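You operate a simulated robot arm through the tools that you are given. There is no shell and no other tool.

Carry out the task below with a simulated robot arm. There is one attempt and no reset: what you move stays moved.

JOB
Bring the line up with only the middle welder and belt switched on.
Fine: open the red air valve, turn the key on, flip those two switches and push start last. Leave the hoses and other controls as they are.

Only the result counts: the job must be done as asked and must still hold three seconds after the hand-in. Knocking over, shifting, dropping, spilling or breaking anything else fails it.

ROBOT AND FRAMES
A 7-joint arm with a fingered hand, fixed in place. Base frame: the origin is on the floor under the middle of its stand, x ahead of it, y to its left, z up. Units: mm, rad, N and s.
It reaches about 1164 mm from its shoulder. Its first joint turns from -2.897 to 2.897 rad. Payload 4.7 kg.
The tool frame sits at the grasp point between the pads (the TCP): z along the fingers, y along the line on which they close. The tips reach 36 mm beyond it. The gripper opens to 120 mm; its body begins 42 mm behind the TCP. The gripper is a hand of 5 fingers: y runs from the thumb to the fingers, the wrist lies at [-18, -122, -210] in the tool frame, and closing takes about 1.5 s.
Orientation is that of the tool frame in the base frame, as a unit quaternion [x, y, z, w]. With the fingers straight down and the wrist toward the robot, the tool's x, y and z point along [0, 1, 0], [1, 0, 0] and [0, 0, -1] of the base frame.

CONTROLS
- The arm moves only by the tool servo_tool. Its argument "plan" is a list of rows, each a list of 2 entries, a list of its own where there are three numbers: the shift along the tool's x, y, z in mm, then the turn, a rotation vector about the tool's x, y, z in rad. In form: [[[x, y, z], [rx, ry, rz]], ...]. A call has 1 to 20 rows; each row is the pose to reach, as a shift and turn from the pose commanded when the call began, along the tool's axes at that moment. "fingers" is the finger opening in mm, from 0 to 120, set as the call begins (left out, the last holds). Rows are played at 5 a second. More than 50 mm and 0.15 rad between two rows, or a gripper value outside its range, and nothing of the call is played. Where a pose cannot be reached the arm comes as near as it can. A force on the tool above 60 N (or 10 N above the force at the start of the call, whichever is more), or a blocked arm, ends the call early, and 0.2 s more pass. Each finger travels about 45 mm/s and halts on what it meets, pressing with about 23 N; the grip force reading is that of the motor and also rises with nothing between the fingers. The clock runs only during rows and for 0.2 s after the last one: add rows that repeat a pose to give the fingers time. It gives the time, the measured TCP pose, the force on the tool (base axes), the opening and the grip force at its end, in the units of the frame above (readings bear some noise), with the torque about the TCP (base axes, N m) and any sound that the robot's microphone picked up.
- Cameras (640 x 400 px; columns grow to the right, rows downward): "scene" is fixed at [221.1, -502.1, 1439]; the picture's right is [0.54, -0.84, 0.00], its down [-0.79, -0.51, -0.34] and it looks along [0.29, 0.18, -0.94] (base axes); focal length 214 px, centre (320, 200). "wrist" rides on the gripper at [73, -91, -143] in the tool frame; the picture's right is [-0.80, 0.28, -0.53], its down [-0.53, -0.73, 0.42] and it looks along [-0.27, 0.62, 0.74] (tool axes); focal length 234 px, centre (320, 200). There is no depth. A picture from a camera that has moved, and an enlarged one, comes with that camera's place and axes in the base frame and with its lens.
- get_image(camera): a new picture of that camera. No time passes.
- curl_fingers(index, middle, ring, little, thumb_bend, thumb_turn): sets how far each is bent, from 0 (flat) to 100 (curled in); at 30 the hand is open as for a grip, at 70 the pads meet at the TCP. One left out holds its place. A second passes; each finger stops where it meets its share of the squeeze, and holds until it gets a number again. A gripper value or a shape takes the hand back. It gives what a move gives, with no picture; readings hold the bend of each and the force on index, middle, ring, little, thumb and palm. thumb_turn goes from beside the hand (0) to across from the fingers (100), as for a grip.
- set_grasp(shape): the hand has 5 fingers and takes this shape, open, in about a second: jaw (thumb against the fingers, like two jaws); tri (thumb and two fingers); tip (a fingertip pinch); poke (one finger out to press); point (the index stretched); flat (the hand flat); cup (the hand cupped); fist (a fist). The gripper value then closes the fingers along that shape, each until it touches; the sizes above hold for jaw. It gives what a move gives, with no picture.
- close_up(camera, box): a new picture of the part [left, top, right, bottom] of that camera's present view, enlarged. No time passes.
- job_done(): hands the job in; it is judged then, once.

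Places have to be worked out from the pictures, the camera data and where the tool is seen. Open the gripper and draw the arm clear of the work before you hand the job in, unless the task says otherwise.

The tools are called after ">>>" by a JSON object that holds its "fn" and its "kwargs". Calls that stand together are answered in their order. servo_tool: Moves the arm, as the interface text tells. Its arguments: {"type":"object","properties":{"plan":{"type":"array","items":{"type":"array"}},"fingers":{"type":"number"}},"required":["plan"]} The other tools are called the same way: set_grasp (shape) gives the hand a shape; curl_fingers (index, middle, ring, little, thumb_bend, thumb_turn) moves the fingers one by one; get_image (camera) takes a picture; close_up (camera, box) takes an enlarged picture of a part of a camera's view; job_done () hands the job in.

At the start:

```text
t: 0.0
eef_pos: [333.6, -342.1, 1155.2]
ee_rot: [0.708, 0.707, 0.0, 0.0]
ft_force: [0.6, -0.1, 0.4]
torque: [0.03, 0.0, -0.03]
finger_gap: 119.6
grasp_force: 0.1
shape: jaw
bend: [30.0, 30.0, 30.0, 30.0, 30.0, 98.0]
finger forces: [0.0, 0.0, 0.0, 0.0, 0.0, 0.1]
```

scene: 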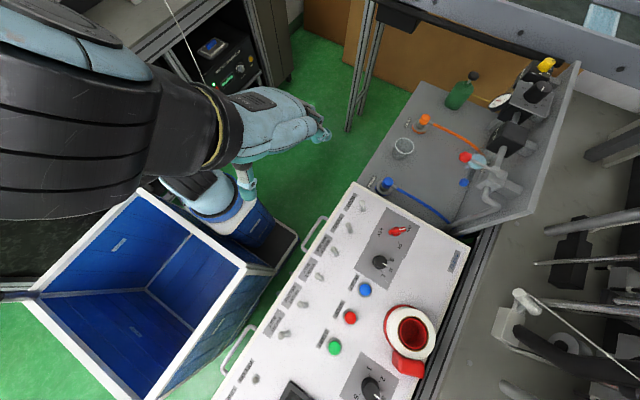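
wrist: 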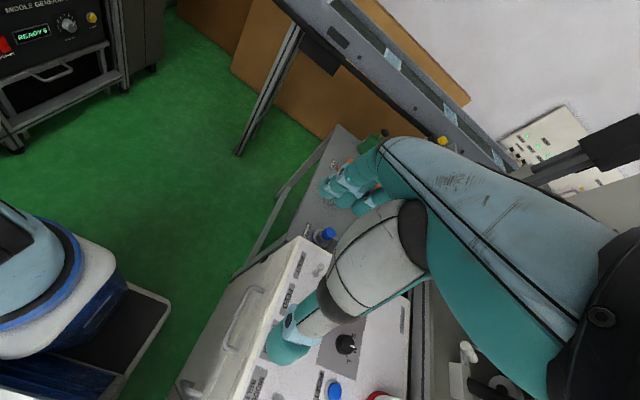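

I start by looking at the panel in enlarged views to identify the labels and the controls.

>>> {"fn": "close_up", "kwargs": {"camera": "scene", "box": [220, 180, 480, 400]}}

>>> {"fn": "close_up", "kwargs": {"camera": "scene", "box": [340, 50, 600, 230]}}

>>> {"fn": "close_up", "kwargs": {"camera": "scene", "box": [300, 190, 430, 290]}}

>>> {"fn": "close_up", "kwargs": {"camera": "scene", "box": [220, 260, 350, 400]}}

```text
1.82 times, centred on (350, 290) of scene
camera zoom: at [221.1, -502.1, 1439.0], right [0.54, -0.84, 0.0], down [-0.79, -0.51, -0.34], along [0.29, 0.18, -0.94], focal length 390 px, centre (266, 36)
```

zoom: 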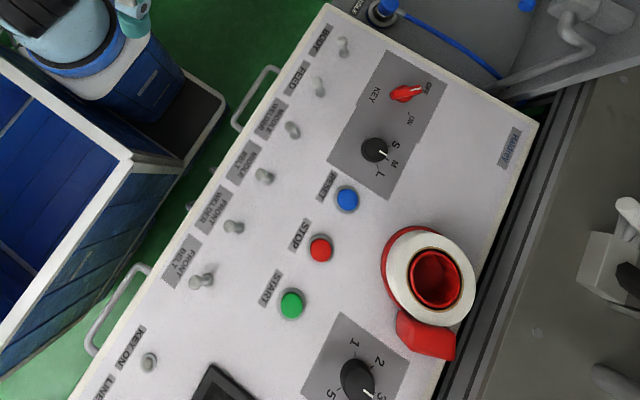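

```text
2.22 times, centred on (470, 140) of scene
camera zoom: at [221.1, -502.1, 1439.0], right [0.54, -0.84, 0.0], down [-0.79, -0.51, -0.34], along [0.29, 0.18, -0.94], focal length 477 px, centre (-13, 333)
```

zoom: 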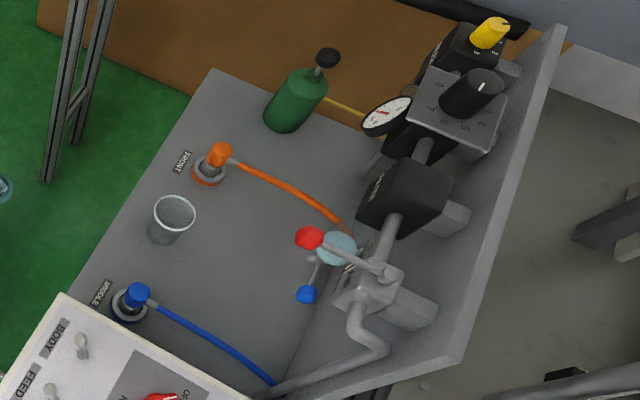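

```text
4.00 times, centred on (365, 240) of scene
camera zoom: at [221.1, -502.1, 1439.0], right [0.54, -0.84, 0.0], down [-0.79, -0.51, -0.34], along [0.29, 0.18, -0.94], focal length 858 px, centre (140, 40)
```

zoom: 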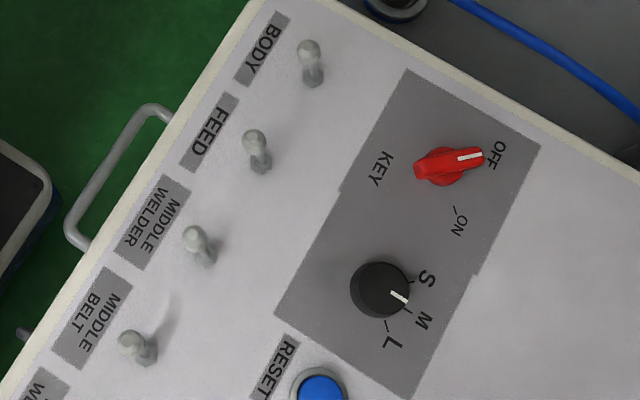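

```text
2.86 times, centred on (285, 330) of scene
camera zoom: at [221.1, -502.1, 1439.0], right [0.54, -0.84, 0.0], down [-0.79, -0.51, -0.34], along [0.29, 0.18, -0.94], focal length 613 px, centre (420, -171)
```

zoom: 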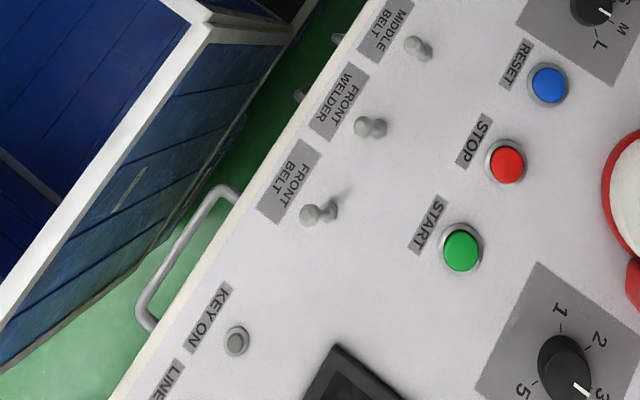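

The panel is level with the base axes: rows run along x and the operator side is +y. From two cameras the RESET button lies near (264, -624, 803). I put the hand into the poke shape and look at it, to learn where the fingertip is.

>>> {"fn": "set_grasp", "kwargs": {"shape": "poke"}}

>>> {"fn": "get_image", "kwargs": {"camera": "wrist"}}

>>> {"fn": "close_up", "kwargs": {"camera": "scene", "box": [140, 40, 400, 220]}}

```text
t: 0.9
eef_pos: [333.4, -342.2, 1155.7]
ee_rot: [0.707, 0.707, 0.0, 0.0]
ft_force: [0.3, -0.7, -0.2]
torque: [0.02, 0.02, 0.03]
finger_gap: 0.1
grasp_force: 0.1
shape: poke
bend: [70.0, 70.0, 99.0, 99.0, 100.0, 100.0]
finger forces: [0.0, 0.0, 0.0, 0.0, 0.1, 0.0]
```

```text
taken
camera wrist: at [242.2, -269.6, 1298.7], right [0.28, -0.8, 0.53], down [-0.73, -0.53, -0.42], along [0.62, -0.27, -0.74], focal length 234 px, centre (320, 200)
```

wrist: 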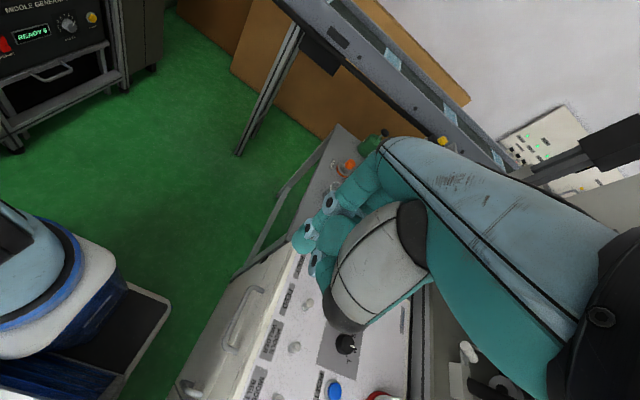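

```text
2.22 times, centred on (270, 130) of scene
camera zoom: at [221.1, -502.1, 1439.0], right [0.54, -0.84, 0.0], down [-0.79, -0.51, -0.34], along [0.29, 0.18, -0.94], focal length 477 px, centre (431, 356)
```

zoom: 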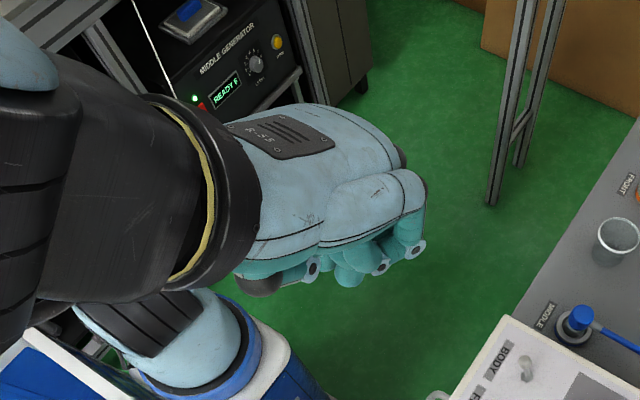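

The poke shape holds index and middle near the TCP line with the others curled. I zoom on the hand in the wrist view to see which fingertip sticks out furthest.

>>> {"fn": "close_up", "kwargs": {"camera": "wrist", "box": [260, 130, 440, 350]}}

>>> {"fn": "close_up", "kwargs": {"camera": "scene", "box": [230, 80, 340, 170]}}

```text
1.82 times, centred on (350, 240) of wrist
camera zoom: at [242.2, -269.6, 1298.7], right [0.28, -0.8, 0.53], down [-0.73, -0.53, -0.42], along [0.62, -0.27, -0.74], focal length 426 px, centre (266, 127)
```

zoom: 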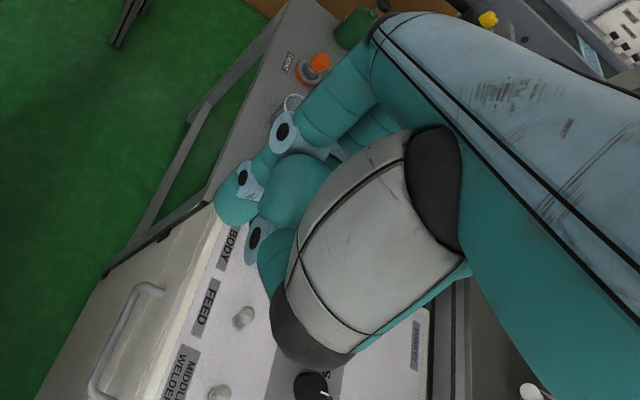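

```text
4.44 times, centred on (285, 125) of scene
camera zoom: at [221.1, -502.1, 1439.0], right [0.54, -0.84, 0.0], down [-0.79, -0.51, -0.34], along [0.29, 0.18, -0.94], focal length 953 px, centre (476, 533)
```

zoom: 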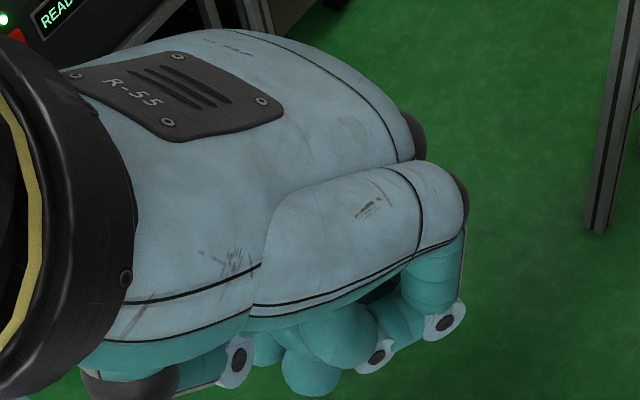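

The index tip appears near TCP + 36 mm along tool z, as expected. I turn the hand so the wrist is on the +y side and move above the panel to view the controls with the wrist camera.

>>> {"fn": "servo_tool", "kwargs": {"plan": [[[-12.5, -0.3, 14.1], [0, 0, 0.1428]], [[-25.1, -0.7, 28.2], [0, 0, 0.2856]], [[-37.6, -1, 42.3], [0, 0, 0.4284]], [[-50.2, -1.3, 56.4], [0, 0, 0.5712]], [[-62.7, -1.6, 70.5], [0, 0, 0.714]], [[-75.3, -2, 84.5], [0, 0, 0.8568]], [[-87.8, -2.3, 98.6], [0, 0, 0.9996]], [[-100.4, -2.6, 112.7], [0, 0, 1.1424]], [[-112.9, -2.9, 126.8], [0, 0, 1.2852]], [[-125.5, -3.3, 140.9], [0, 0, 1.428]], [[-138, -3.6, 155], [0, 0, 1.5708]], [[-138, -3.6, 155], [0, 0, 1.5708]]]}}

>>> {"fn": "get_image", "kwargs": {"camera": "wrist"}}

>>> {"fn": "get_image", "kwargs": {"camera": "scene"}}

```text
t: 3.5
eef_pos: [331.0, -480.8, 999.1]
ee_rot: [1.0, 0.0, 0.0, 0.001]
ft_force: [0.3, -0.5, 0.1]
torque: [-0.01, -0.02, -0.01]
finger_gap: 0.0
grasp_force: 0.0
shape: poke
bend: [70.0, 70.0, 99.0, 99.0, 100.0, 100.0]
finger forces: [0.1, 0.0, 0.0, 0.1, 0.1, 0.0]
```

```text
taken
camera wrist: at [402.8, -389.0, 1143.7], right [-0.8, -0.28, 0.53], down [-0.53, 0.73, -0.42], along [-0.27, -0.62, -0.74], focal length 234 px, centre (320, 200)
```

wrist: 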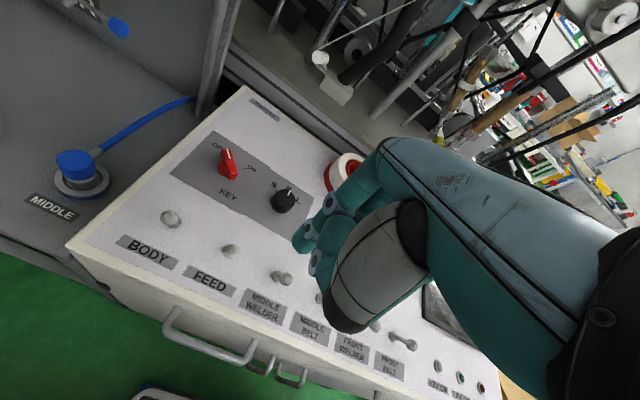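

```text
taken
```

scene: 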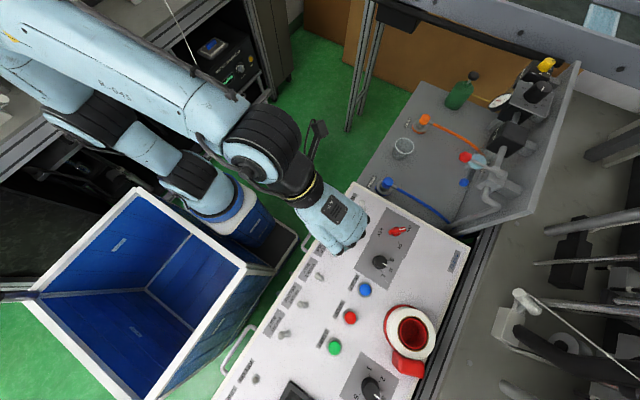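

The view shows the labels upright from the operator's side. I enlarge the panel part to measure the key and switches.

>>> {"fn": "close_up", "kwargs": {"camera": "wrist", "box": [130, 110, 330, 260]}}

>>> {"fn": "close_up", "kwargs": {"camera": "wrist", "box": [220, 240, 500, 400]}}

>>> {"fn": "close_up", "kwargs": {"camera": "scene", "box": [270, 220, 400, 320]}}

```text
2.67 times, centred on (230, 185) of wrist
camera zoom: at [402.8, -389.0, 1143.7], right [-0.8, -0.28, 0.53], down [-0.53, 0.73, -0.42], along [-0.27, -0.62, -0.74], focal length 624 px, centre (560, 240)
```

zoom: 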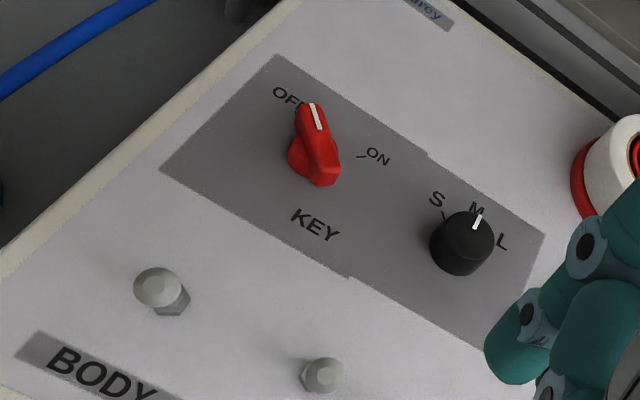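

```text
2.29 times, centred on (360, 320) of wrist
camera zoom: at [402.8, -389.0, 1143.7], right [-0.8, -0.28, 0.53], down [-0.53, 0.73, -0.42], along [-0.27, -0.62, -0.74], focal length 535 px, centre (229, -74)
```

zoom: 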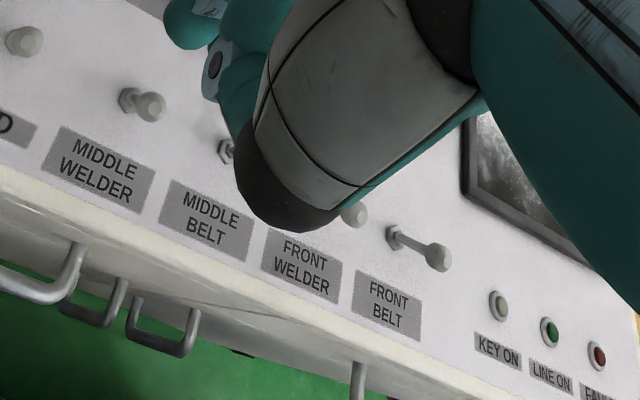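

```text
4.00 times, centred on (335, 270) of scene
camera zoom: at [221.1, -502.1, 1439.0], right [0.54, -0.84, 0.0], down [-0.79, -0.51, -0.34], along [0.29, 0.18, -0.94], focal length 858 px, centre (260, -80)
```

zoom: 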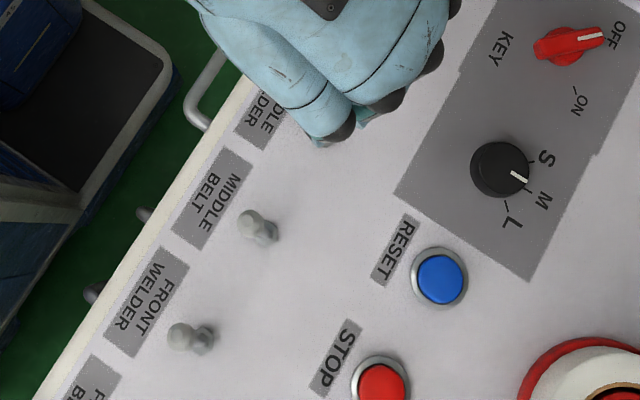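

The panel plane comes out level at about z = 800. The toggles lean to +y (balls near y = -493, z ≈ 840, pivots near y = -509), with MIDDLE WELDER at x ≈ 302, MIDDLE BELT at x ≈ 222 and the key at about (450, -621). Now I move the wrist camera to look at the air valve.

>>> {"fn": "servo_tool", "kwargs": {"plan": [[[18.75, -7.5, -6.25], [0, 0, -0.131]], [[37.5, -15, -12.5], [0, 0, -0.262]], [[56.25, -22.5, -18.75], [0, 0, -0.393]], [[75, -30, -25], [0, 0, -0.524]], [[93.75, -37.5, -31.25], [0, 0, -0.654]], [[112.5, -45, -37.5], [0, 0, -0.785]], [[131.25, -52.5, -43.75], [0, 0, -0.916]], [[150, -60, -50], [0, 0, -1.047]], [[150, -60, -50], [0, 0, -1.047]]]}}

>>> {"fn": "get_image", "kwargs": {"camera": "wrist"}}

>>> {"fn": "close_up", "kwargs": {"camera": "scene", "box": [420, 110, 540, 220]}}

```text
t: 5.5
eef_pos: [480.6, -421.8, 1049.4]
ee_rot: [0.866, 0.501, 0.0, 0.0]
ft_force: [0.5, -0.4, -0.1]
torque: [-0.02, -0.04, -0.02]
finger_gap: 0.0
grasp_force: 0.1
shape: poke
bend: [70.0, 70.0, 99.0, 99.0, 100.0, 100.0]
finger forces: [0.1, 0.0, 0.0, 0.0, 0.0, 0.1]
```

```text
taken
camera wrist: at [436.8, -313.1, 1192.8], right [-0.16, -0.84, 0.53], down [-0.9, -0.1, -0.42], along [0.41, -0.54, -0.74], focal length 234 px, centre (320, 200)
```

wrist: 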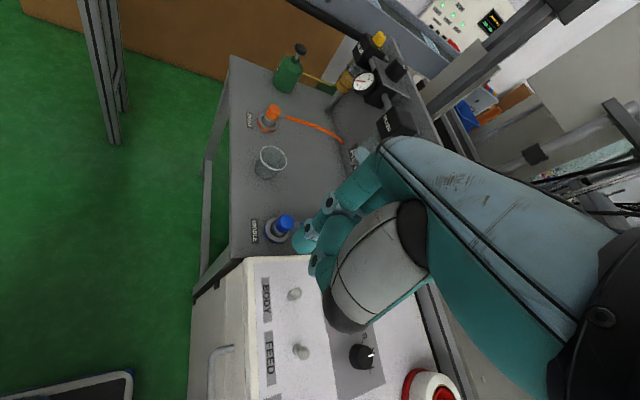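

```text
3.64 times, centred on (480, 165) of scene
camera zoom: at [221.1, -502.1, 1439.0], right [0.54, -0.84, 0.0], down [-0.79, -0.51, -0.34], along [0.29, 0.18, -0.94], focal length 780 px, centre (-262, 327)
```

zoom: 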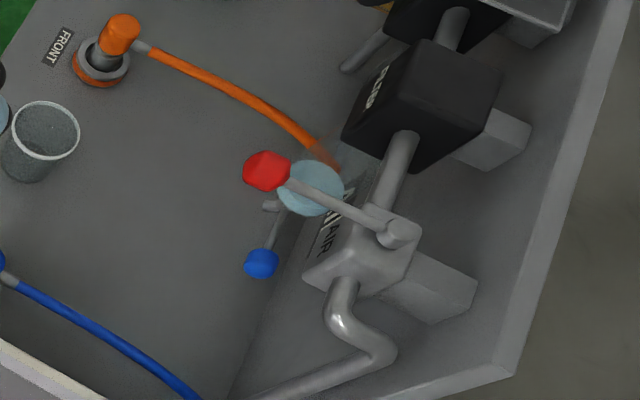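

The red lever seems to stick out toward +y, crosswise to a pipe that runs along x. The hand hides it from the wrist camera, so I turn the hand and lower it for a clear view.

>>> {"fn": "servo_tool", "kwargs": {"plan": [[[0.7, 11, 15], [0, 0, 0.131]], [[1.4, 22, 30], [0, 0, 0.262]], [[2, 33, 45], [0, 0, 0.393]], [[2.7, 44.6, 60], [0, 0, 0.5236]], [[2.7, 44.6, 60], [0, 0, 0.5236]]]}}

>>> {"fn": "get_image", "kwargs": {"camera": "wrist"}}

>>> {"fn": "close_up", "kwargs": {"camera": "wrist", "box": [180, 60, 380, 230]}}

```text
t: 6.7
eef_pos: [520.1, -439.8, 988.7]
ee_rot: [0.966, 0.259, 0.0, 0.0]
ft_force: [0.9, -0.2, 0.3]
torque: [0.01, -0.03, 0.01]
finger_gap: 0.0
grasp_force: 0.0
shape: poke
bend: [70.0, 70.0, 99.0, 99.0, 100.0, 100.0]
finger forces: [0.0, 0.0, 0.1, 0.0, 0.0, 0.0]
```

```text
taken
camera wrist: at [536.9, -324.0, 1133.4], right [-0.56, -0.64, 0.53], down [-0.83, 0.37, -0.42], along [0.08, -0.67, -0.74], focal length 234 px, centre (320, 200)
```

wrist: 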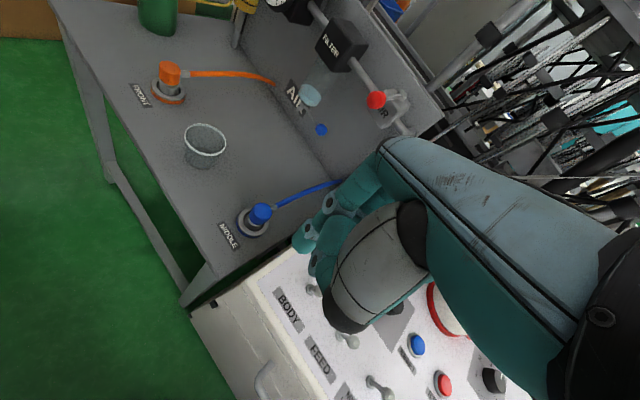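

```text
2.35 times, centred on (280, 145) of wrist
camera zoom: at [536.9, -324.0, 1133.4], right [-0.56, -0.64, 0.53], down [-0.83, 0.37, -0.42], along [0.08, -0.67, -0.74], focal length 551 px, centre (414, 329)
```

zoom: 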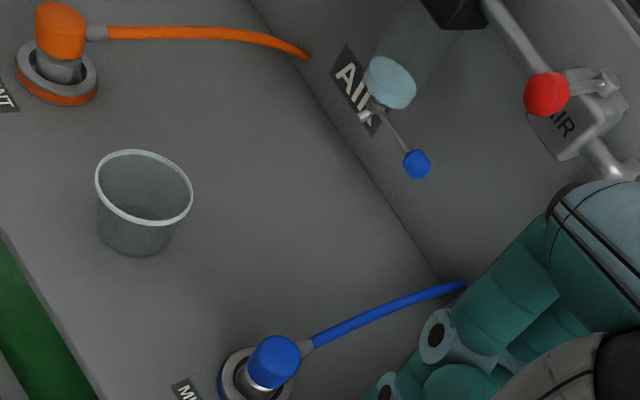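

The red ball triangulates to about (637, -648, 991) and its hub to about (637, -734, 989), so the lever is horizontal, about 86 mm long and turns about a vertical stem. I zoom closer to see which way it can swing.

>>> {"fn": "close_up", "kwargs": {"camera": "wrist", "box": [300, 20, 450, 140]}}

>>> {"fn": "close_up", "kwargs": {"camera": "scene", "box": [450, 130, 510, 200]}}

>>> {"fn": "close_up", "kwargs": {"camera": "scene", "box": [470, 50, 590, 150]}}

```text
3.33 times, centred on (375, 80) of wrist
camera zoom: at [536.9, -324.0, 1133.4], right [-0.56, -0.64, 0.53], down [-0.83, 0.37, -0.42], along [0.08, -0.67, -0.74], focal length 781 px, centre (137, 600)
```

zoom: 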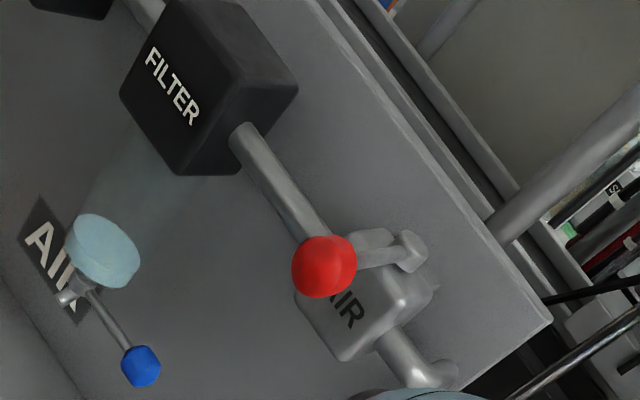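

```text
5.71 times, centred on (480, 165) of scene
camera zoom: at [221.1, -502.1, 1439.0], right [0.54, -0.84, 0.0], down [-0.79, -0.51, -0.34], along [0.29, 0.18, -0.94], focal length 1226 px, centre (-594, 400)
```

zoom: 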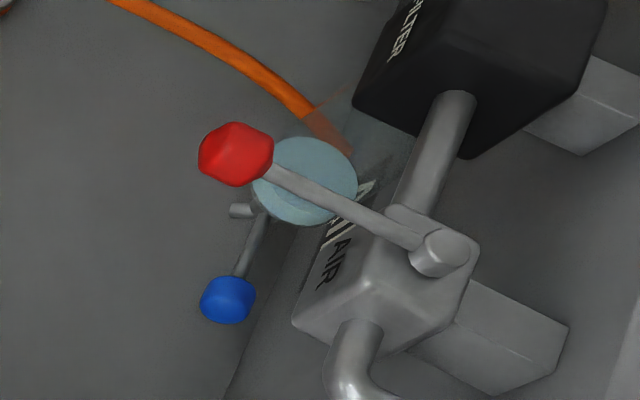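

```text
4.00 times, centred on (530, 100) of scene
camera zoom: at [221.1, -502.1, 1439.0], right [0.54, -0.84, 0.0], down [-0.79, -0.51, -0.34], along [0.29, 0.18, -0.94], focal length 858 px, centre (-520, 600)
```

zoom: 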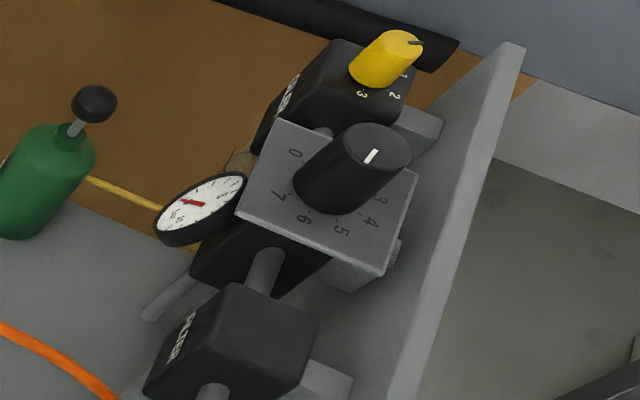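

The stem is on top of the valve body, with the filter on the +x side and free space toward -x. The poke finger's clearance is small, so I try the point shape and check where its fingertip lies in both cameras.

>>> {"fn": "set_grasp", "kwargs": {"shape": "point"}}

>>> {"fn": "get_image", "kwargs": {"camera": "wrist"}}

>>> {"fn": "close_up", "kwargs": {"camera": "scene", "box": [300, 80, 500, 230]}}

```text
t: 7.6
eef_pos: [520.0, -439.4, 990.1]
ee_rot: [0.966, 0.259, 0.0, 0.0]
ft_force: [0.1, -0.6, 0.1]
torque: [0.01, 0.02, -0.02]
finger_gap: 0.0
grasp_force: 0.0
shape: point
bend: [19.0, 100.0, 100.0, 100.0, 98.0, 88.0]
finger forces: [0.0, 0.0, 0.0, 0.0, 0.0, 0.0]
```

```text
taken
camera wrist: at [536.6, -324.1, 1133.8], right [-0.56, -0.64, 0.53], down [-0.83, 0.37, -0.42], along [0.08, -0.67, -0.74], focal length 234 px, centre (320, 200)
```

wrist: 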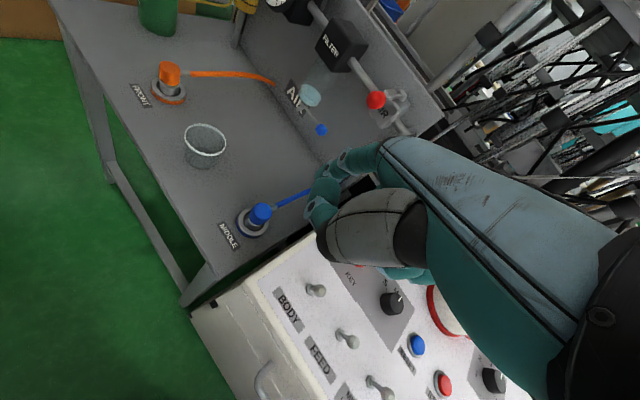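

```text
2.67 times, centred on (400, 155) of scene
camera zoom: at [221.1, -502.1, 1439.0], right [0.54, -0.84, 0.0], down [-0.79, -0.51, -0.34], along [0.29, 0.18, -0.94], focal length 572 px, centre (107, 320)
```

zoom: 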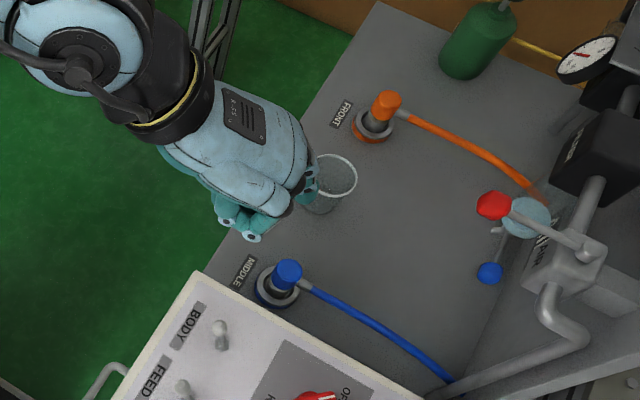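

>>> {"fn": "close_up", "kwargs": {"camera": "wrist", "box": [280, 120, 460, 300]}}

>>> {"fn": "close_up", "kwargs": {"camera": "scene", "box": [360, 120, 440, 180]}}

```text
2.22 times, centred on (370, 210) of wrist
camera zoom: at [536.6, -324.1, 1133.8], right [-0.56, -0.64, 0.53], down [-0.83, 0.37, -0.42], along [0.08, -0.67, -0.74], focal length 520 px, centre (209, 178)
```

zoom: 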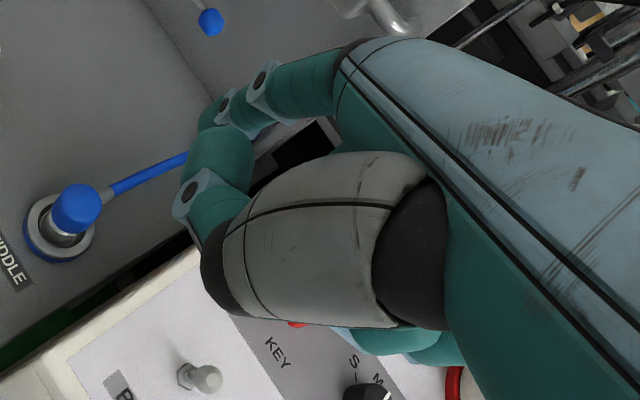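

```text
6.67 times, centred on (400, 150) of scene
camera zoom: at [221.1, -502.1, 1439.0], right [0.54, -0.84, 0.0], down [-0.79, -0.51, -0.34], along [0.29, 0.18, -0.94], focal length 1430 px, centre (-213, 533)
```

zoom: 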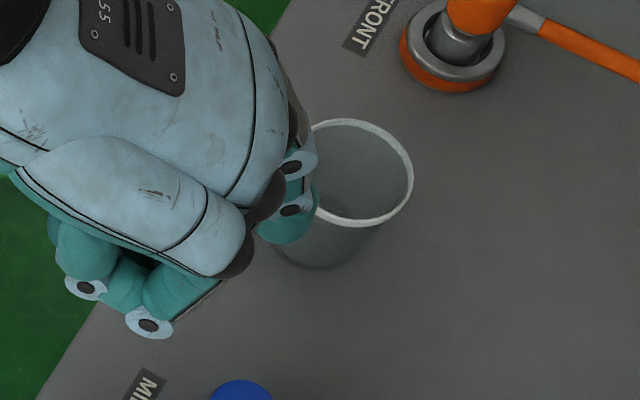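

In point shape the tip sits about 85 mm forward of the TCP, so poke with a vertical finger suits these controls better. I go back to poke and curl the middle finger away so that only the index sticks out.

>>> {"fn": "set_grasp", "kwargs": {"shape": "poke"}}

>>> {"fn": "curl_fingers", "kwargs": {"middle": 100, "index": 70}}

>>> {"fn": "close_up", "kwargs": {"camera": "wrist", "box": [270, 150, 410, 260]}}

>>> {"fn": "close_up", "kwargs": {"camera": "scene", "box": [350, 110, 440, 180]}}

```text
t: 8.5
eef_pos: [519.7, -439.9, 990.1]
ee_rot: [0.966, 0.259, 0.0, 0.001]
ft_force: [-0.8, -0.3, -0.6]
torque: [0.03, 0.02, -0.01]
finger_gap: 0.1
grasp_force: 0.1
shape: poke
bend: [70.0, 70.0, 99.0, 99.0, 100.0, 100.0]
finger forces: [0.0, 0.0, 0.1, 0.0, 0.1, 0.1]
```

```text
t: 9.5
eef_pos: [519.8, -439.3, 989.3]
ee_rot: [0.966, 0.259, 0.001, 0.0]
ft_force: [-0.5, 0.4, -0.5]
torque: [0.03, 0.01, -0.04]
finger_gap: 40.3
grasp_force: 0.1
shape: fingers
bend: [70.0, 100.0, 99.0, 99.0, 100.0, 100.0]
finger forces: [0.0, 0.1, 0.0, 0.0, 0.0, 0.0]
```

```text
3.64 times, centred on (340, 205) of wrist
camera zoom: at [536.6, -324.1, 1133.8], right [-0.56, -0.64, 0.53], down [-0.83, 0.37, -0.42], along [0.08, -0.67, -0.74], focal length 852 px, centre (247, 182)
```

zoom: 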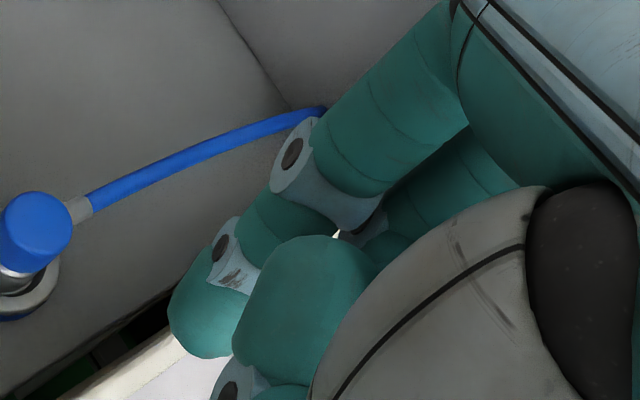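

```text
5.71 times, centred on (395, 145) of scene
camera zoom: at [221.1, -502.1, 1439.0], right [0.54, -0.84, 0.0], down [-0.79, -0.51, -0.34], along [0.29, 0.18, -0.94], focal length 1226 px, centre (-109, 514)
```

zoom: 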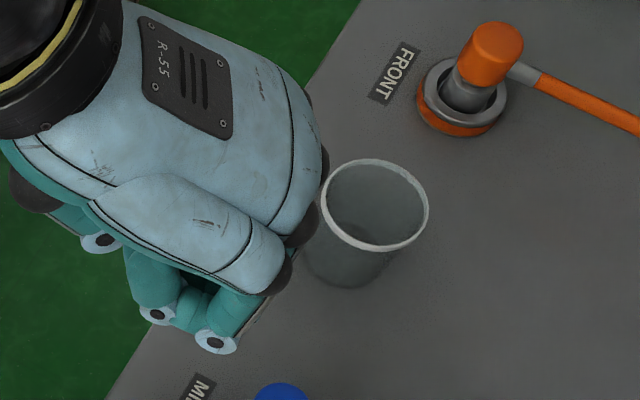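

The index tip's centre appears near tool (7, 8, 28), with the thumb close behind it. I move the thumb beside the hand for more clearance and check.

>>> {"fn": "curl_fingers", "kwargs": {"thumb_turn": 0, "thumb_bend": 30}}

>>> {"fn": "get_image", "kwargs": {"camera": "wrist"}}

>>> {"fn": "close_up", "kwargs": {"camera": "scene", "box": [330, 90, 450, 190]}}

```text
t: 10.5
eef_pos: [520.5, -438.9, 989.8]
ee_rot: [0.966, 0.259, 0.0, 0.0]
ft_force: [-0.3, -1.0, -0.4]
torque: [0.0, -0.02, 0.0]
finger_gap: 147.0
grasp_force: 0.1
shape: fingers
bend: [70.0, 100.0, 99.0, 99.0, 30.0, 0.0]
finger forces: [0.1, 0.1, 0.0, 0.0, 0.0, 0.0]
```

```text
taken
camera wrist: at [536.6, -324.1, 1133.8], right [-0.56, -0.64, 0.53], down [-0.83, 0.37, -0.42], along [0.08, -0.67, -0.74], focal length 234 px, centre (320, 200)
```

wrist: 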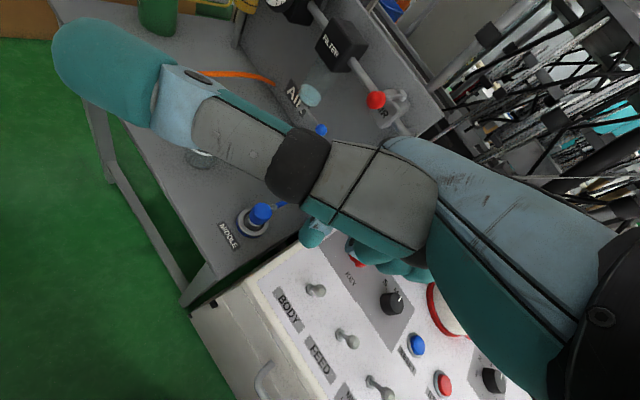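

```text
4.00 times, centred on (390, 140) of scene
camera zoom: at [221.1, -502.1, 1439.0], right [0.54, -0.84, 0.0], down [-0.79, -0.51, -0.34], along [0.29, 0.18, -0.94], focal length 858 px, centre (40, 440)
```

zoom: 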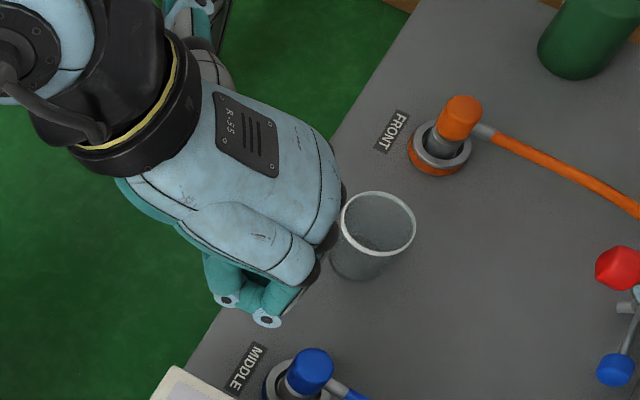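

The thumb now sticks out sideways and blocks the camera. I try bending it in while it stays beside the hand.

>>> {"fn": "curl_fingers", "kwargs": {"thumb_turn": 0, "thumb_bend": 100}}

>>> {"fn": "get_image", "kwargs": {"camera": "wrist"}}

>>> {"fn": "close_up", "kwargs": {"camera": "wrist", "box": [250, 160, 410, 290]}}

```text
t: 11.5
eef_pos: [520.2, -438.6, 990.2]
ee_rot: [0.966, 0.259, 0.001, 0.0]
ft_force: [0.7, -0.4, 0.2]
torque: [-0.01, -0.01, -0.01]
finger_gap: 75.8
grasp_force: 0.0
shape: fingers
bend: [70.0, 100.0, 99.0, 99.0, 100.0, 0.0]
finger forces: [0.0, 0.0, 0.0, 0.1, 0.1, 0.0]
```

```text
taken
camera wrist: at [536.6, -324.1, 1133.8], right [-0.56, -0.64, 0.53], down [-0.83, 0.37, -0.42], along [0.08, -0.67, -0.74], focal length 234 px, centre (320, 200)
```

wrist: 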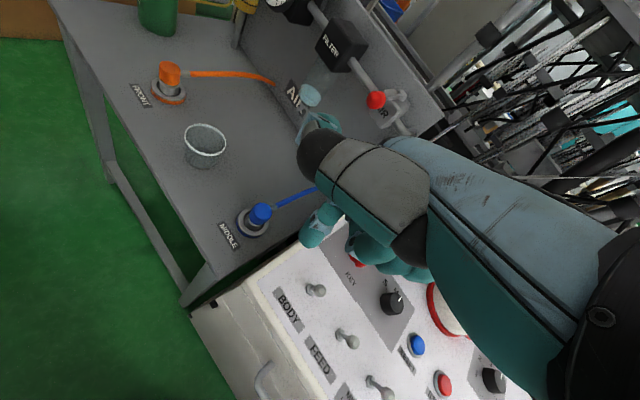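

```text
3.08 times, centred on (330, 225) of wrist
camera zoom: at [536.6, -324.1, 1133.8], right [-0.56, -0.64, 0.53], down [-0.83, 0.37, -0.42], along [0.08, -0.67, -0.74], focal length 720 px, centre (289, 123)
```

zoom: 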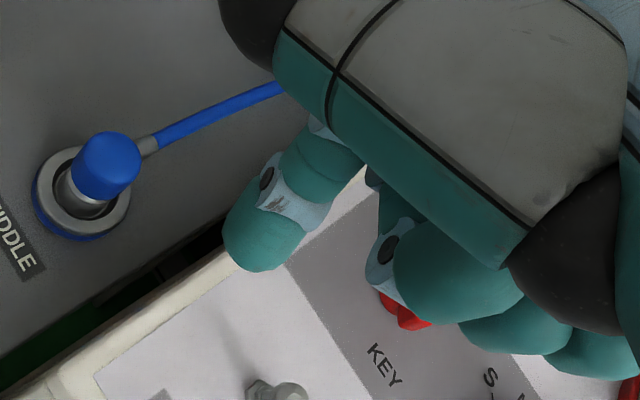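

The thumb now tucks up beside the hand, the index tip is clearly visible (tip centre near tool (7, 9, 27)) and the other fingers stay about 40 mm above it. I move up and over to a point on the +x side of the red lever, high enough to clear everything.

>>> {"fn": "servo_tool", "kwargs": {"plan": [[[0, 0, -45], [0, 0, 0]], [[0, 0, -90], [0, 0, 0]], [[1, 43.6, -90], [0, 0, 0]], [[2.1, 87.3, -90], [0, 0, 0]], [[3.1, 131, -90], [0, 0, 0]], [[4.2, 174.6, -90], [0, 0, 0]], [[5.2, 218.2, -90], [0, 0, 0]], [[6.3, 261.9, -90], [0, 0, 0]], [[6.3, 261.9, -90], [0, 0, 0]]]}}

>>> {"fn": "get_image", "kwargs": {"camera": "wrist"}}

>>> {"fn": "close_up", "kwargs": {"camera": "scene", "box": [380, 60, 600, 220]}}

```text
t: 13.5
eef_pos: [659.4, -661.5, 1080.4]
ee_rot: [0.966, 0.259, -0.001, 0.0]
ft_force: [0.1, 0.0, 0.2]
torque: [0.0, -0.01, -0.02]
finger_gap: 75.6
grasp_force: 0.0
shape: fingers
bend: [70.0, 100.0, 99.0, 99.0, 100.0, 0.0]
finger forces: [0.0, 0.0, 0.0, 0.0, 0.0, 0.1]
```

```text
taken
camera wrist: at [677.4, -547.2, 1224.3], right [-0.56, -0.64, 0.53], down [-0.83, 0.37, -0.42], along [0.08, -0.67, -0.74], focal length 234 px, centre (320, 200)
```

wrist: 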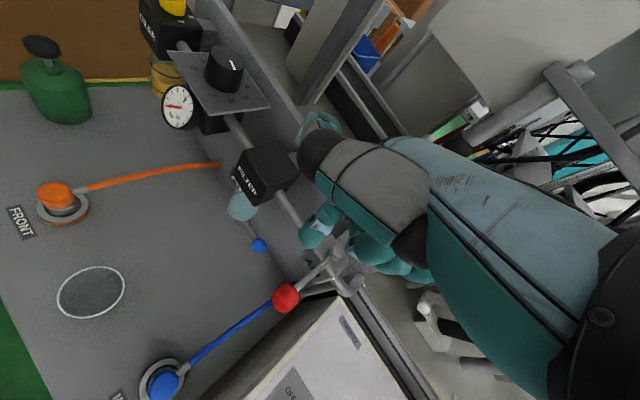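

```text
2.50 times, centred on (490, 140) of scene
camera zoom: at [221.1, -502.1, 1439.0], right [0.54, -0.84, 0.0], down [-0.79, -0.51, -0.34], along [0.29, 0.18, -0.94], focal length 536 px, centre (-105, 350)
```

zoom: 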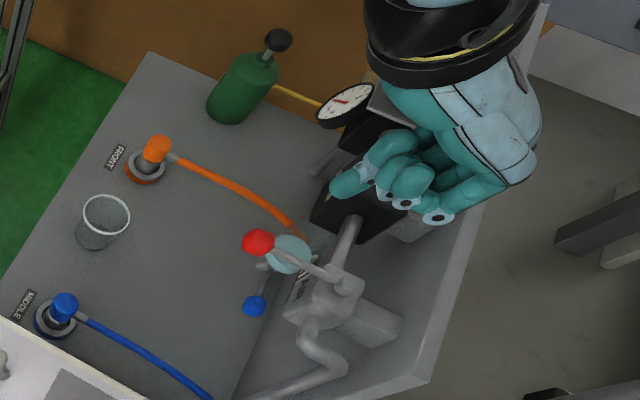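

The predicted fingertip position matches the scene picture to about 4 mm, and the lever lies about 34 mm on the -x side of the finger. I descend beside the lever to a tip height of about 975 mm.

>>> {"fn": "servo_tool", "kwargs": {"plan": [[[0, 0, 25], [0, 0, 0]], [[0, 0, 50], [0, 0, 0]], [[0, 0, 69], [0, 0, 0]], [[0, 0, 69], [0, 0, 0]]]}}

>>> {"fn": "get_image", "kwargs": {"camera": "wrist"}}

>>> {"fn": "close_up", "kwargs": {"camera": "scene", "box": [440, 90, 560, 200]}}

```text
t: 14.5
eef_pos: [657.1, -662.9, 1010.9]
ee_rot: [0.966, 0.258, 0.0, 0.0]
ft_force: [-0.6, 0.3, -0.3]
torque: [0.02, -0.03, -0.02]
finger_gap: 75.5
grasp_force: 0.0
shape: fingers
bend: [70.0, 100.0, 99.0, 99.0, 100.0, 0.0]
finger forces: [0.0, 0.0, 0.1, 0.0, 0.0, 0.1]
```

```text
taken
camera wrist: at [673.8, -547.7, 1155.9], right [-0.56, -0.64, 0.53], down [-0.83, 0.37, -0.42], along [0.08, -0.67, -0.74], focal length 234 px, centre (320, 200)
```

wrist: 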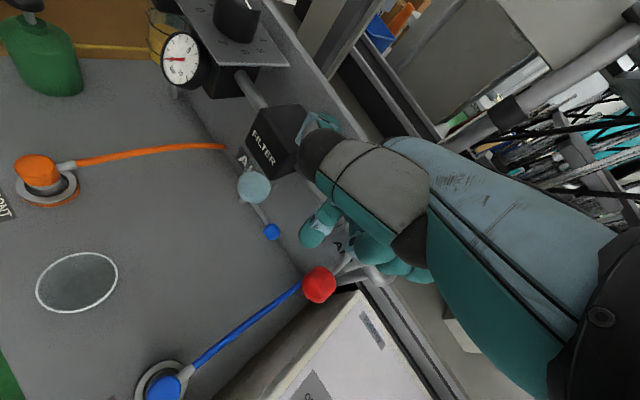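

```text
3.64 times, centred on (500, 145) of scene
camera zoom: at [221.1, -502.1, 1439.0], right [0.54, -0.84, 0.0], down [-0.79, -0.51, -0.34], along [0.29, 0.18, -0.94], focal length 780 px, centre (-334, 400)
```

zoom: 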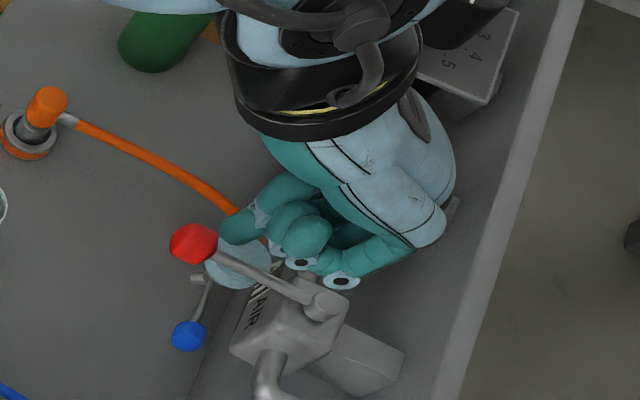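

The finger stands on the +x side of the lever with nothing else near it. I push gently toward -x about 15 degrees' worth and watch the force and the lever.

>>> {"fn": "servo_tool", "kwargs": {"plan": [[[-7.3, -4.5, 0], [0, 0, 0]], [[-14.6, -9, 0], [0, 0, 0]], [[-22, -13.4, 0], [0, 0, 0]], [[-29.3, -17.9, 0], [0, 0, 0]], [[-29.3, -17.9, 0], [0, 0, 0]]]}}

>>> {"fn": "get_image", "kwargs": {"camera": "wrist"}}

>>> {"fn": "close_up", "kwargs": {"camera": "scene", "box": [440, 90, 560, 200]}}

```text
t: 15.7
eef_pos: [622.1, -663.8, 1010.3]
ee_rot: [0.966, 0.259, -0.001, 0.0]
ft_force: [-0.2, 1.0, -0.1]
torque: [0.0, 0.02, -0.02]
finger_gap: 75.5
grasp_force: 0.5
shape: fingers
bend: [70.0, 100.0, 99.0, 99.0, 100.0, 0.0]
finger forces: [0.5, 0.1, 0.0, 0.0, 0.0, 0.0]
```

```text
taken
camera wrist: at [639.2, -548.0, 1154.7], right [-0.56, -0.64, 0.53], down [-0.83, 0.37, -0.42], along [0.08, -0.67, -0.74], focal length 234 px, centre (320, 200)
```

wrist: 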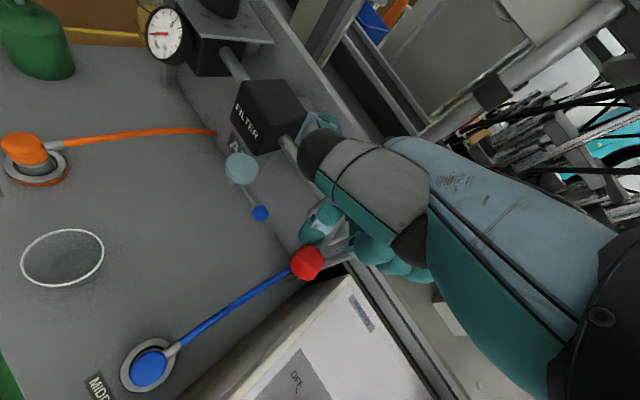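

```text
3.64 times, centred on (500, 145) of scene
camera zoom: at [221.1, -502.1, 1439.0], right [0.54, -0.84, 0.0], down [-0.79, -0.51, -0.34], along [0.29, 0.18, -0.94], focal length 780 px, centre (-334, 400)
```

zoom: 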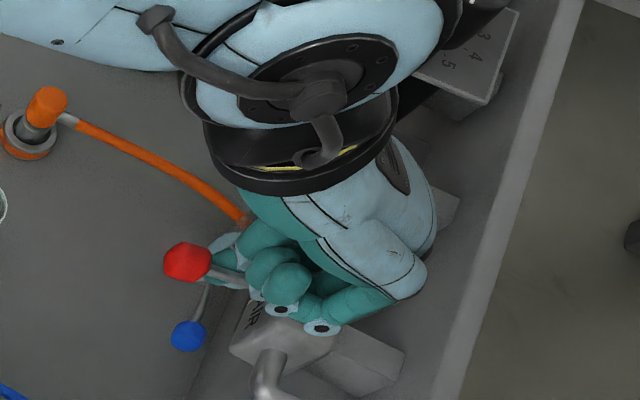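

The lever moved toward -x with almost no resistance, so this is the free direction. I carry on along the arc to about 85 degrees.

>>> {"fn": "servo_tool", "kwargs": {"plan": [[[-8, -4, 0], [0, 0, 0]], [[-15.1, -7.3, 0], [0, 0, 0]], [[-24, -8.6, 0], [0, 0, 0]], [[-32.7, -9, 0], [0, 0, 0]], [[-41.5, -8, 0], [0, 0, 0]], [[-50.1, -6, 0], [0, 0, 0]], [[-58.4, -2.8, 0], [0, 0, 0]], [[-66.2, 1.4, 0], [0, 0, 0]], [[-71.5, 5.2, 0], [0, 0, 0]], [[-75.5, 8.6, 0], [0, 0, 0]], [[-75.5, 8.6, 0], [0, 0, 0]]]}}

>>> {"fn": "get_image", "kwargs": {"camera": "wrist"}}

>>> {"fn": "close_up", "kwargs": {"camera": "scene", "box": [440, 90, 560, 200]}}

```text
t: 18.1
eef_pos: [561.5, -707.9, 1009.5]
ee_rot: [0.966, 0.258, 0.0, 0.0]
ft_force: [-0.1, 0.1, -0.2]
torque: [-0.02, -0.03, 0.02]
finger_gap: 75.8
grasp_force: 0.2
shape: fingers
bend: [70.0, 100.0, 99.0, 99.0, 100.0, 0.0]
finger forces: [1.3, 0.0, 0.0, 0.0, 0.1, 0.0]
```

```text
taken
camera wrist: at [579.0, -592.9, 1154.2], right [-0.56, -0.64, 0.53], down [-0.83, 0.37, -0.42], along [0.08, -0.67, -0.74], focal length 234 px, centre (320, 200)
```

wrist: 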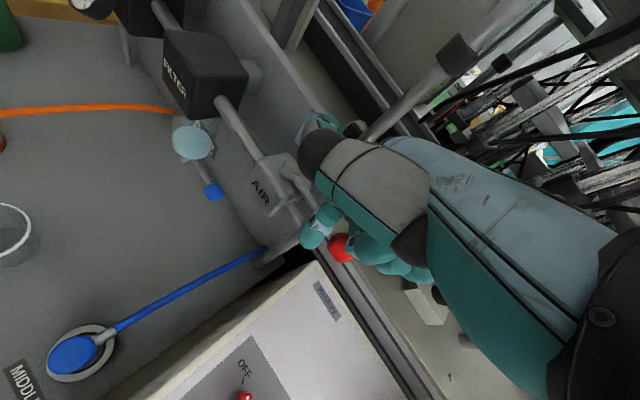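

```text
3.64 times, centred on (500, 145) of scene
camera zoom: at [221.1, -502.1, 1439.0], right [0.54, -0.84, 0.0], down [-0.79, -0.51, -0.34], along [0.29, 0.18, -0.94], focal length 780 px, centre (-334, 400)
```

zoom: 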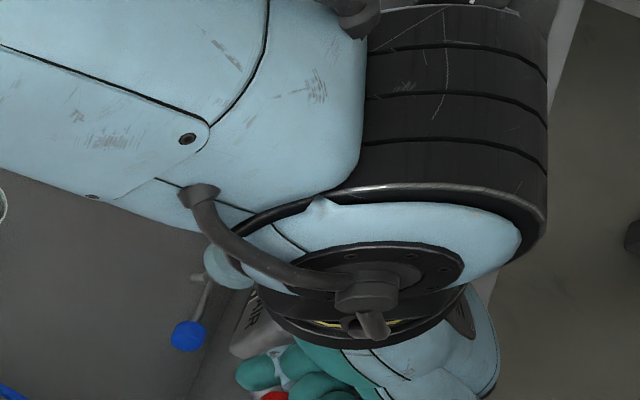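

The lever is nearly in line with the pipe on the -x side. I press on a few millimetres more toward -y until it meets its stop.

>>> {"fn": "servo_tool", "kwargs": {"plan": [[[-2, 3.5, 0], [0, 0, 0]], [[-4, 6.9, 0], [0, 0, 0]], [[-5, 8.7, 0], [0, 0, 0]], [[-6, 10.4, 0], [0, 0, 0]], [[-6, 10.4, 0], [0, 0, 0]]]}}

>>> {"fn": "close_up", "kwargs": {"camera": "wrist", "box": [150, 30, 380, 290]}}

```text
t: 19.3
eef_pos: [561.8, -719.2, 1011.8]
ee_rot: [0.966, 0.26, 0.0, 0.001]
ft_force: [5.2, 13.7, 8.9]
torque: [0.17, -0.2, 0.21]
finger_gap: 78.7
grasp_force: 7.9
shape: fingers
bend: [71.0, 100.0, 99.0, 99.0, 100.0, 0.0]
finger forces: [16.2, 0.0, 0.1, 0.0, 0.0, 0.1]
```

```text
1.54 times, centred on (265, 160) of wrist
camera zoom: at [578.0, -603.7, 1155.4], right [-0.56, -0.64, 0.53], down [-0.83, 0.37, -0.43], along [0.08, -0.67, -0.74], focal length 360 px, centre (405, 262)
```

zoom: 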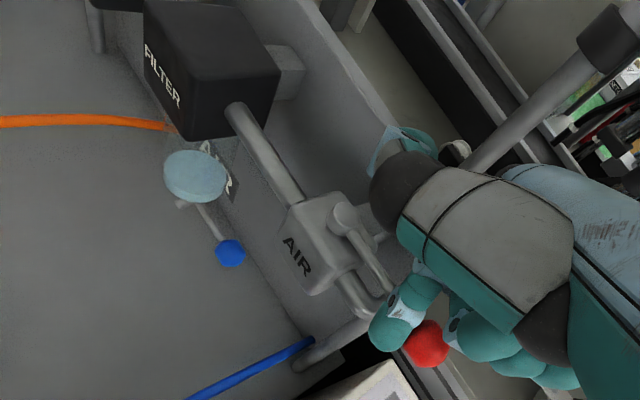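

The finger met 16 N and the lever now lies parallel to the pipe, so it is at its stop. I back off toward +y, rise, and then check the valve and gauge.

>>> {"fn": "servo_tool", "kwargs": {"plan": [[[5, -8.7, 0], [0, 0, 0]], [[9, -15.6, -5], [0, 0, 0]], [[10, -17.3, -45], [0, 0, 0]], [[10, -17.3, -90], [0, 0, 0]], [[12, -60, -95], [0, 0, 0]], [[12, -105, -95], [0, 0, 0]], [[12, -150, -95], [0, 0, 0]], [[12, -195, -95], [0, 0, 0]], [[12, -195, -95], [0, 0, 0]]]}}

>>> {"fn": "get_image", "kwargs": {"camera": "wrist"}}

>>> {"fn": "close_up", "kwargs": {"camera": "scene", "box": [420, 60, 560, 220]}}

```text
t: 21.3
eef_pos: [474.7, -546.3, 1105.3]
ee_rot: [0.966, 0.259, 0.0, 0.0]
ft_force: [-0.2, 0.0, 0.2]
torque: [0.01, -0.01, 0.02]
finger_gap: 75.6
grasp_force: 0.0
shape: fingers
bend: [70.0, 100.0, 99.0, 99.0, 100.0, 0.0]
finger forces: [0.0, 0.1, 0.0, 0.0, 0.0, 0.1]
```

```text
taken
camera wrist: at [491.5, -430.6, 1248.8], right [-0.56, -0.64, 0.53], down [-0.83, 0.37, -0.42], along [0.08, -0.67, -0.74], focal length 234 px, centre (320, 200)
```

wrist: 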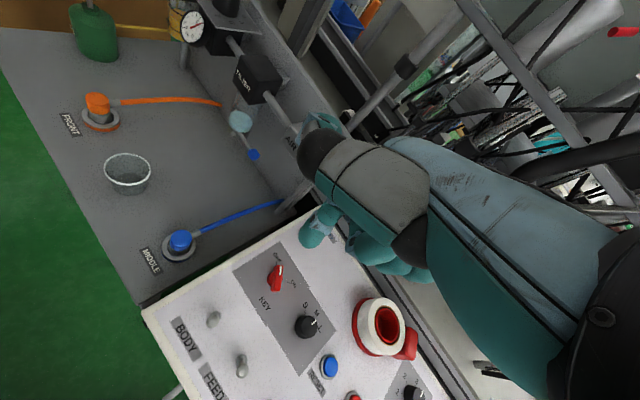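

```text
2.50 times, centred on (490, 140) of scene
camera zoom: at [221.1, -502.1, 1439.0], right [0.54, -0.84, 0.0], down [-0.79, -0.51, -0.34], along [0.29, 0.18, -0.94], focal length 536 px, centre (-105, 350)
```

zoom: 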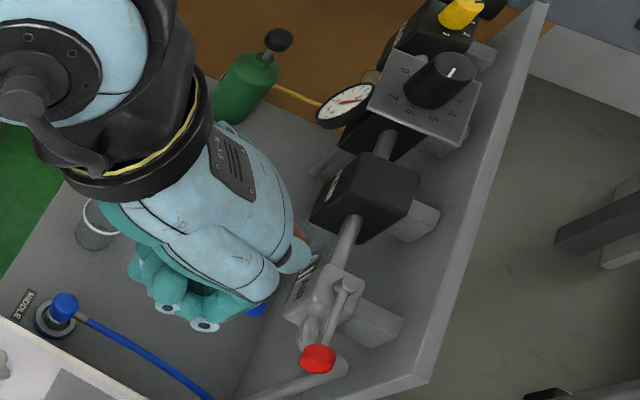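

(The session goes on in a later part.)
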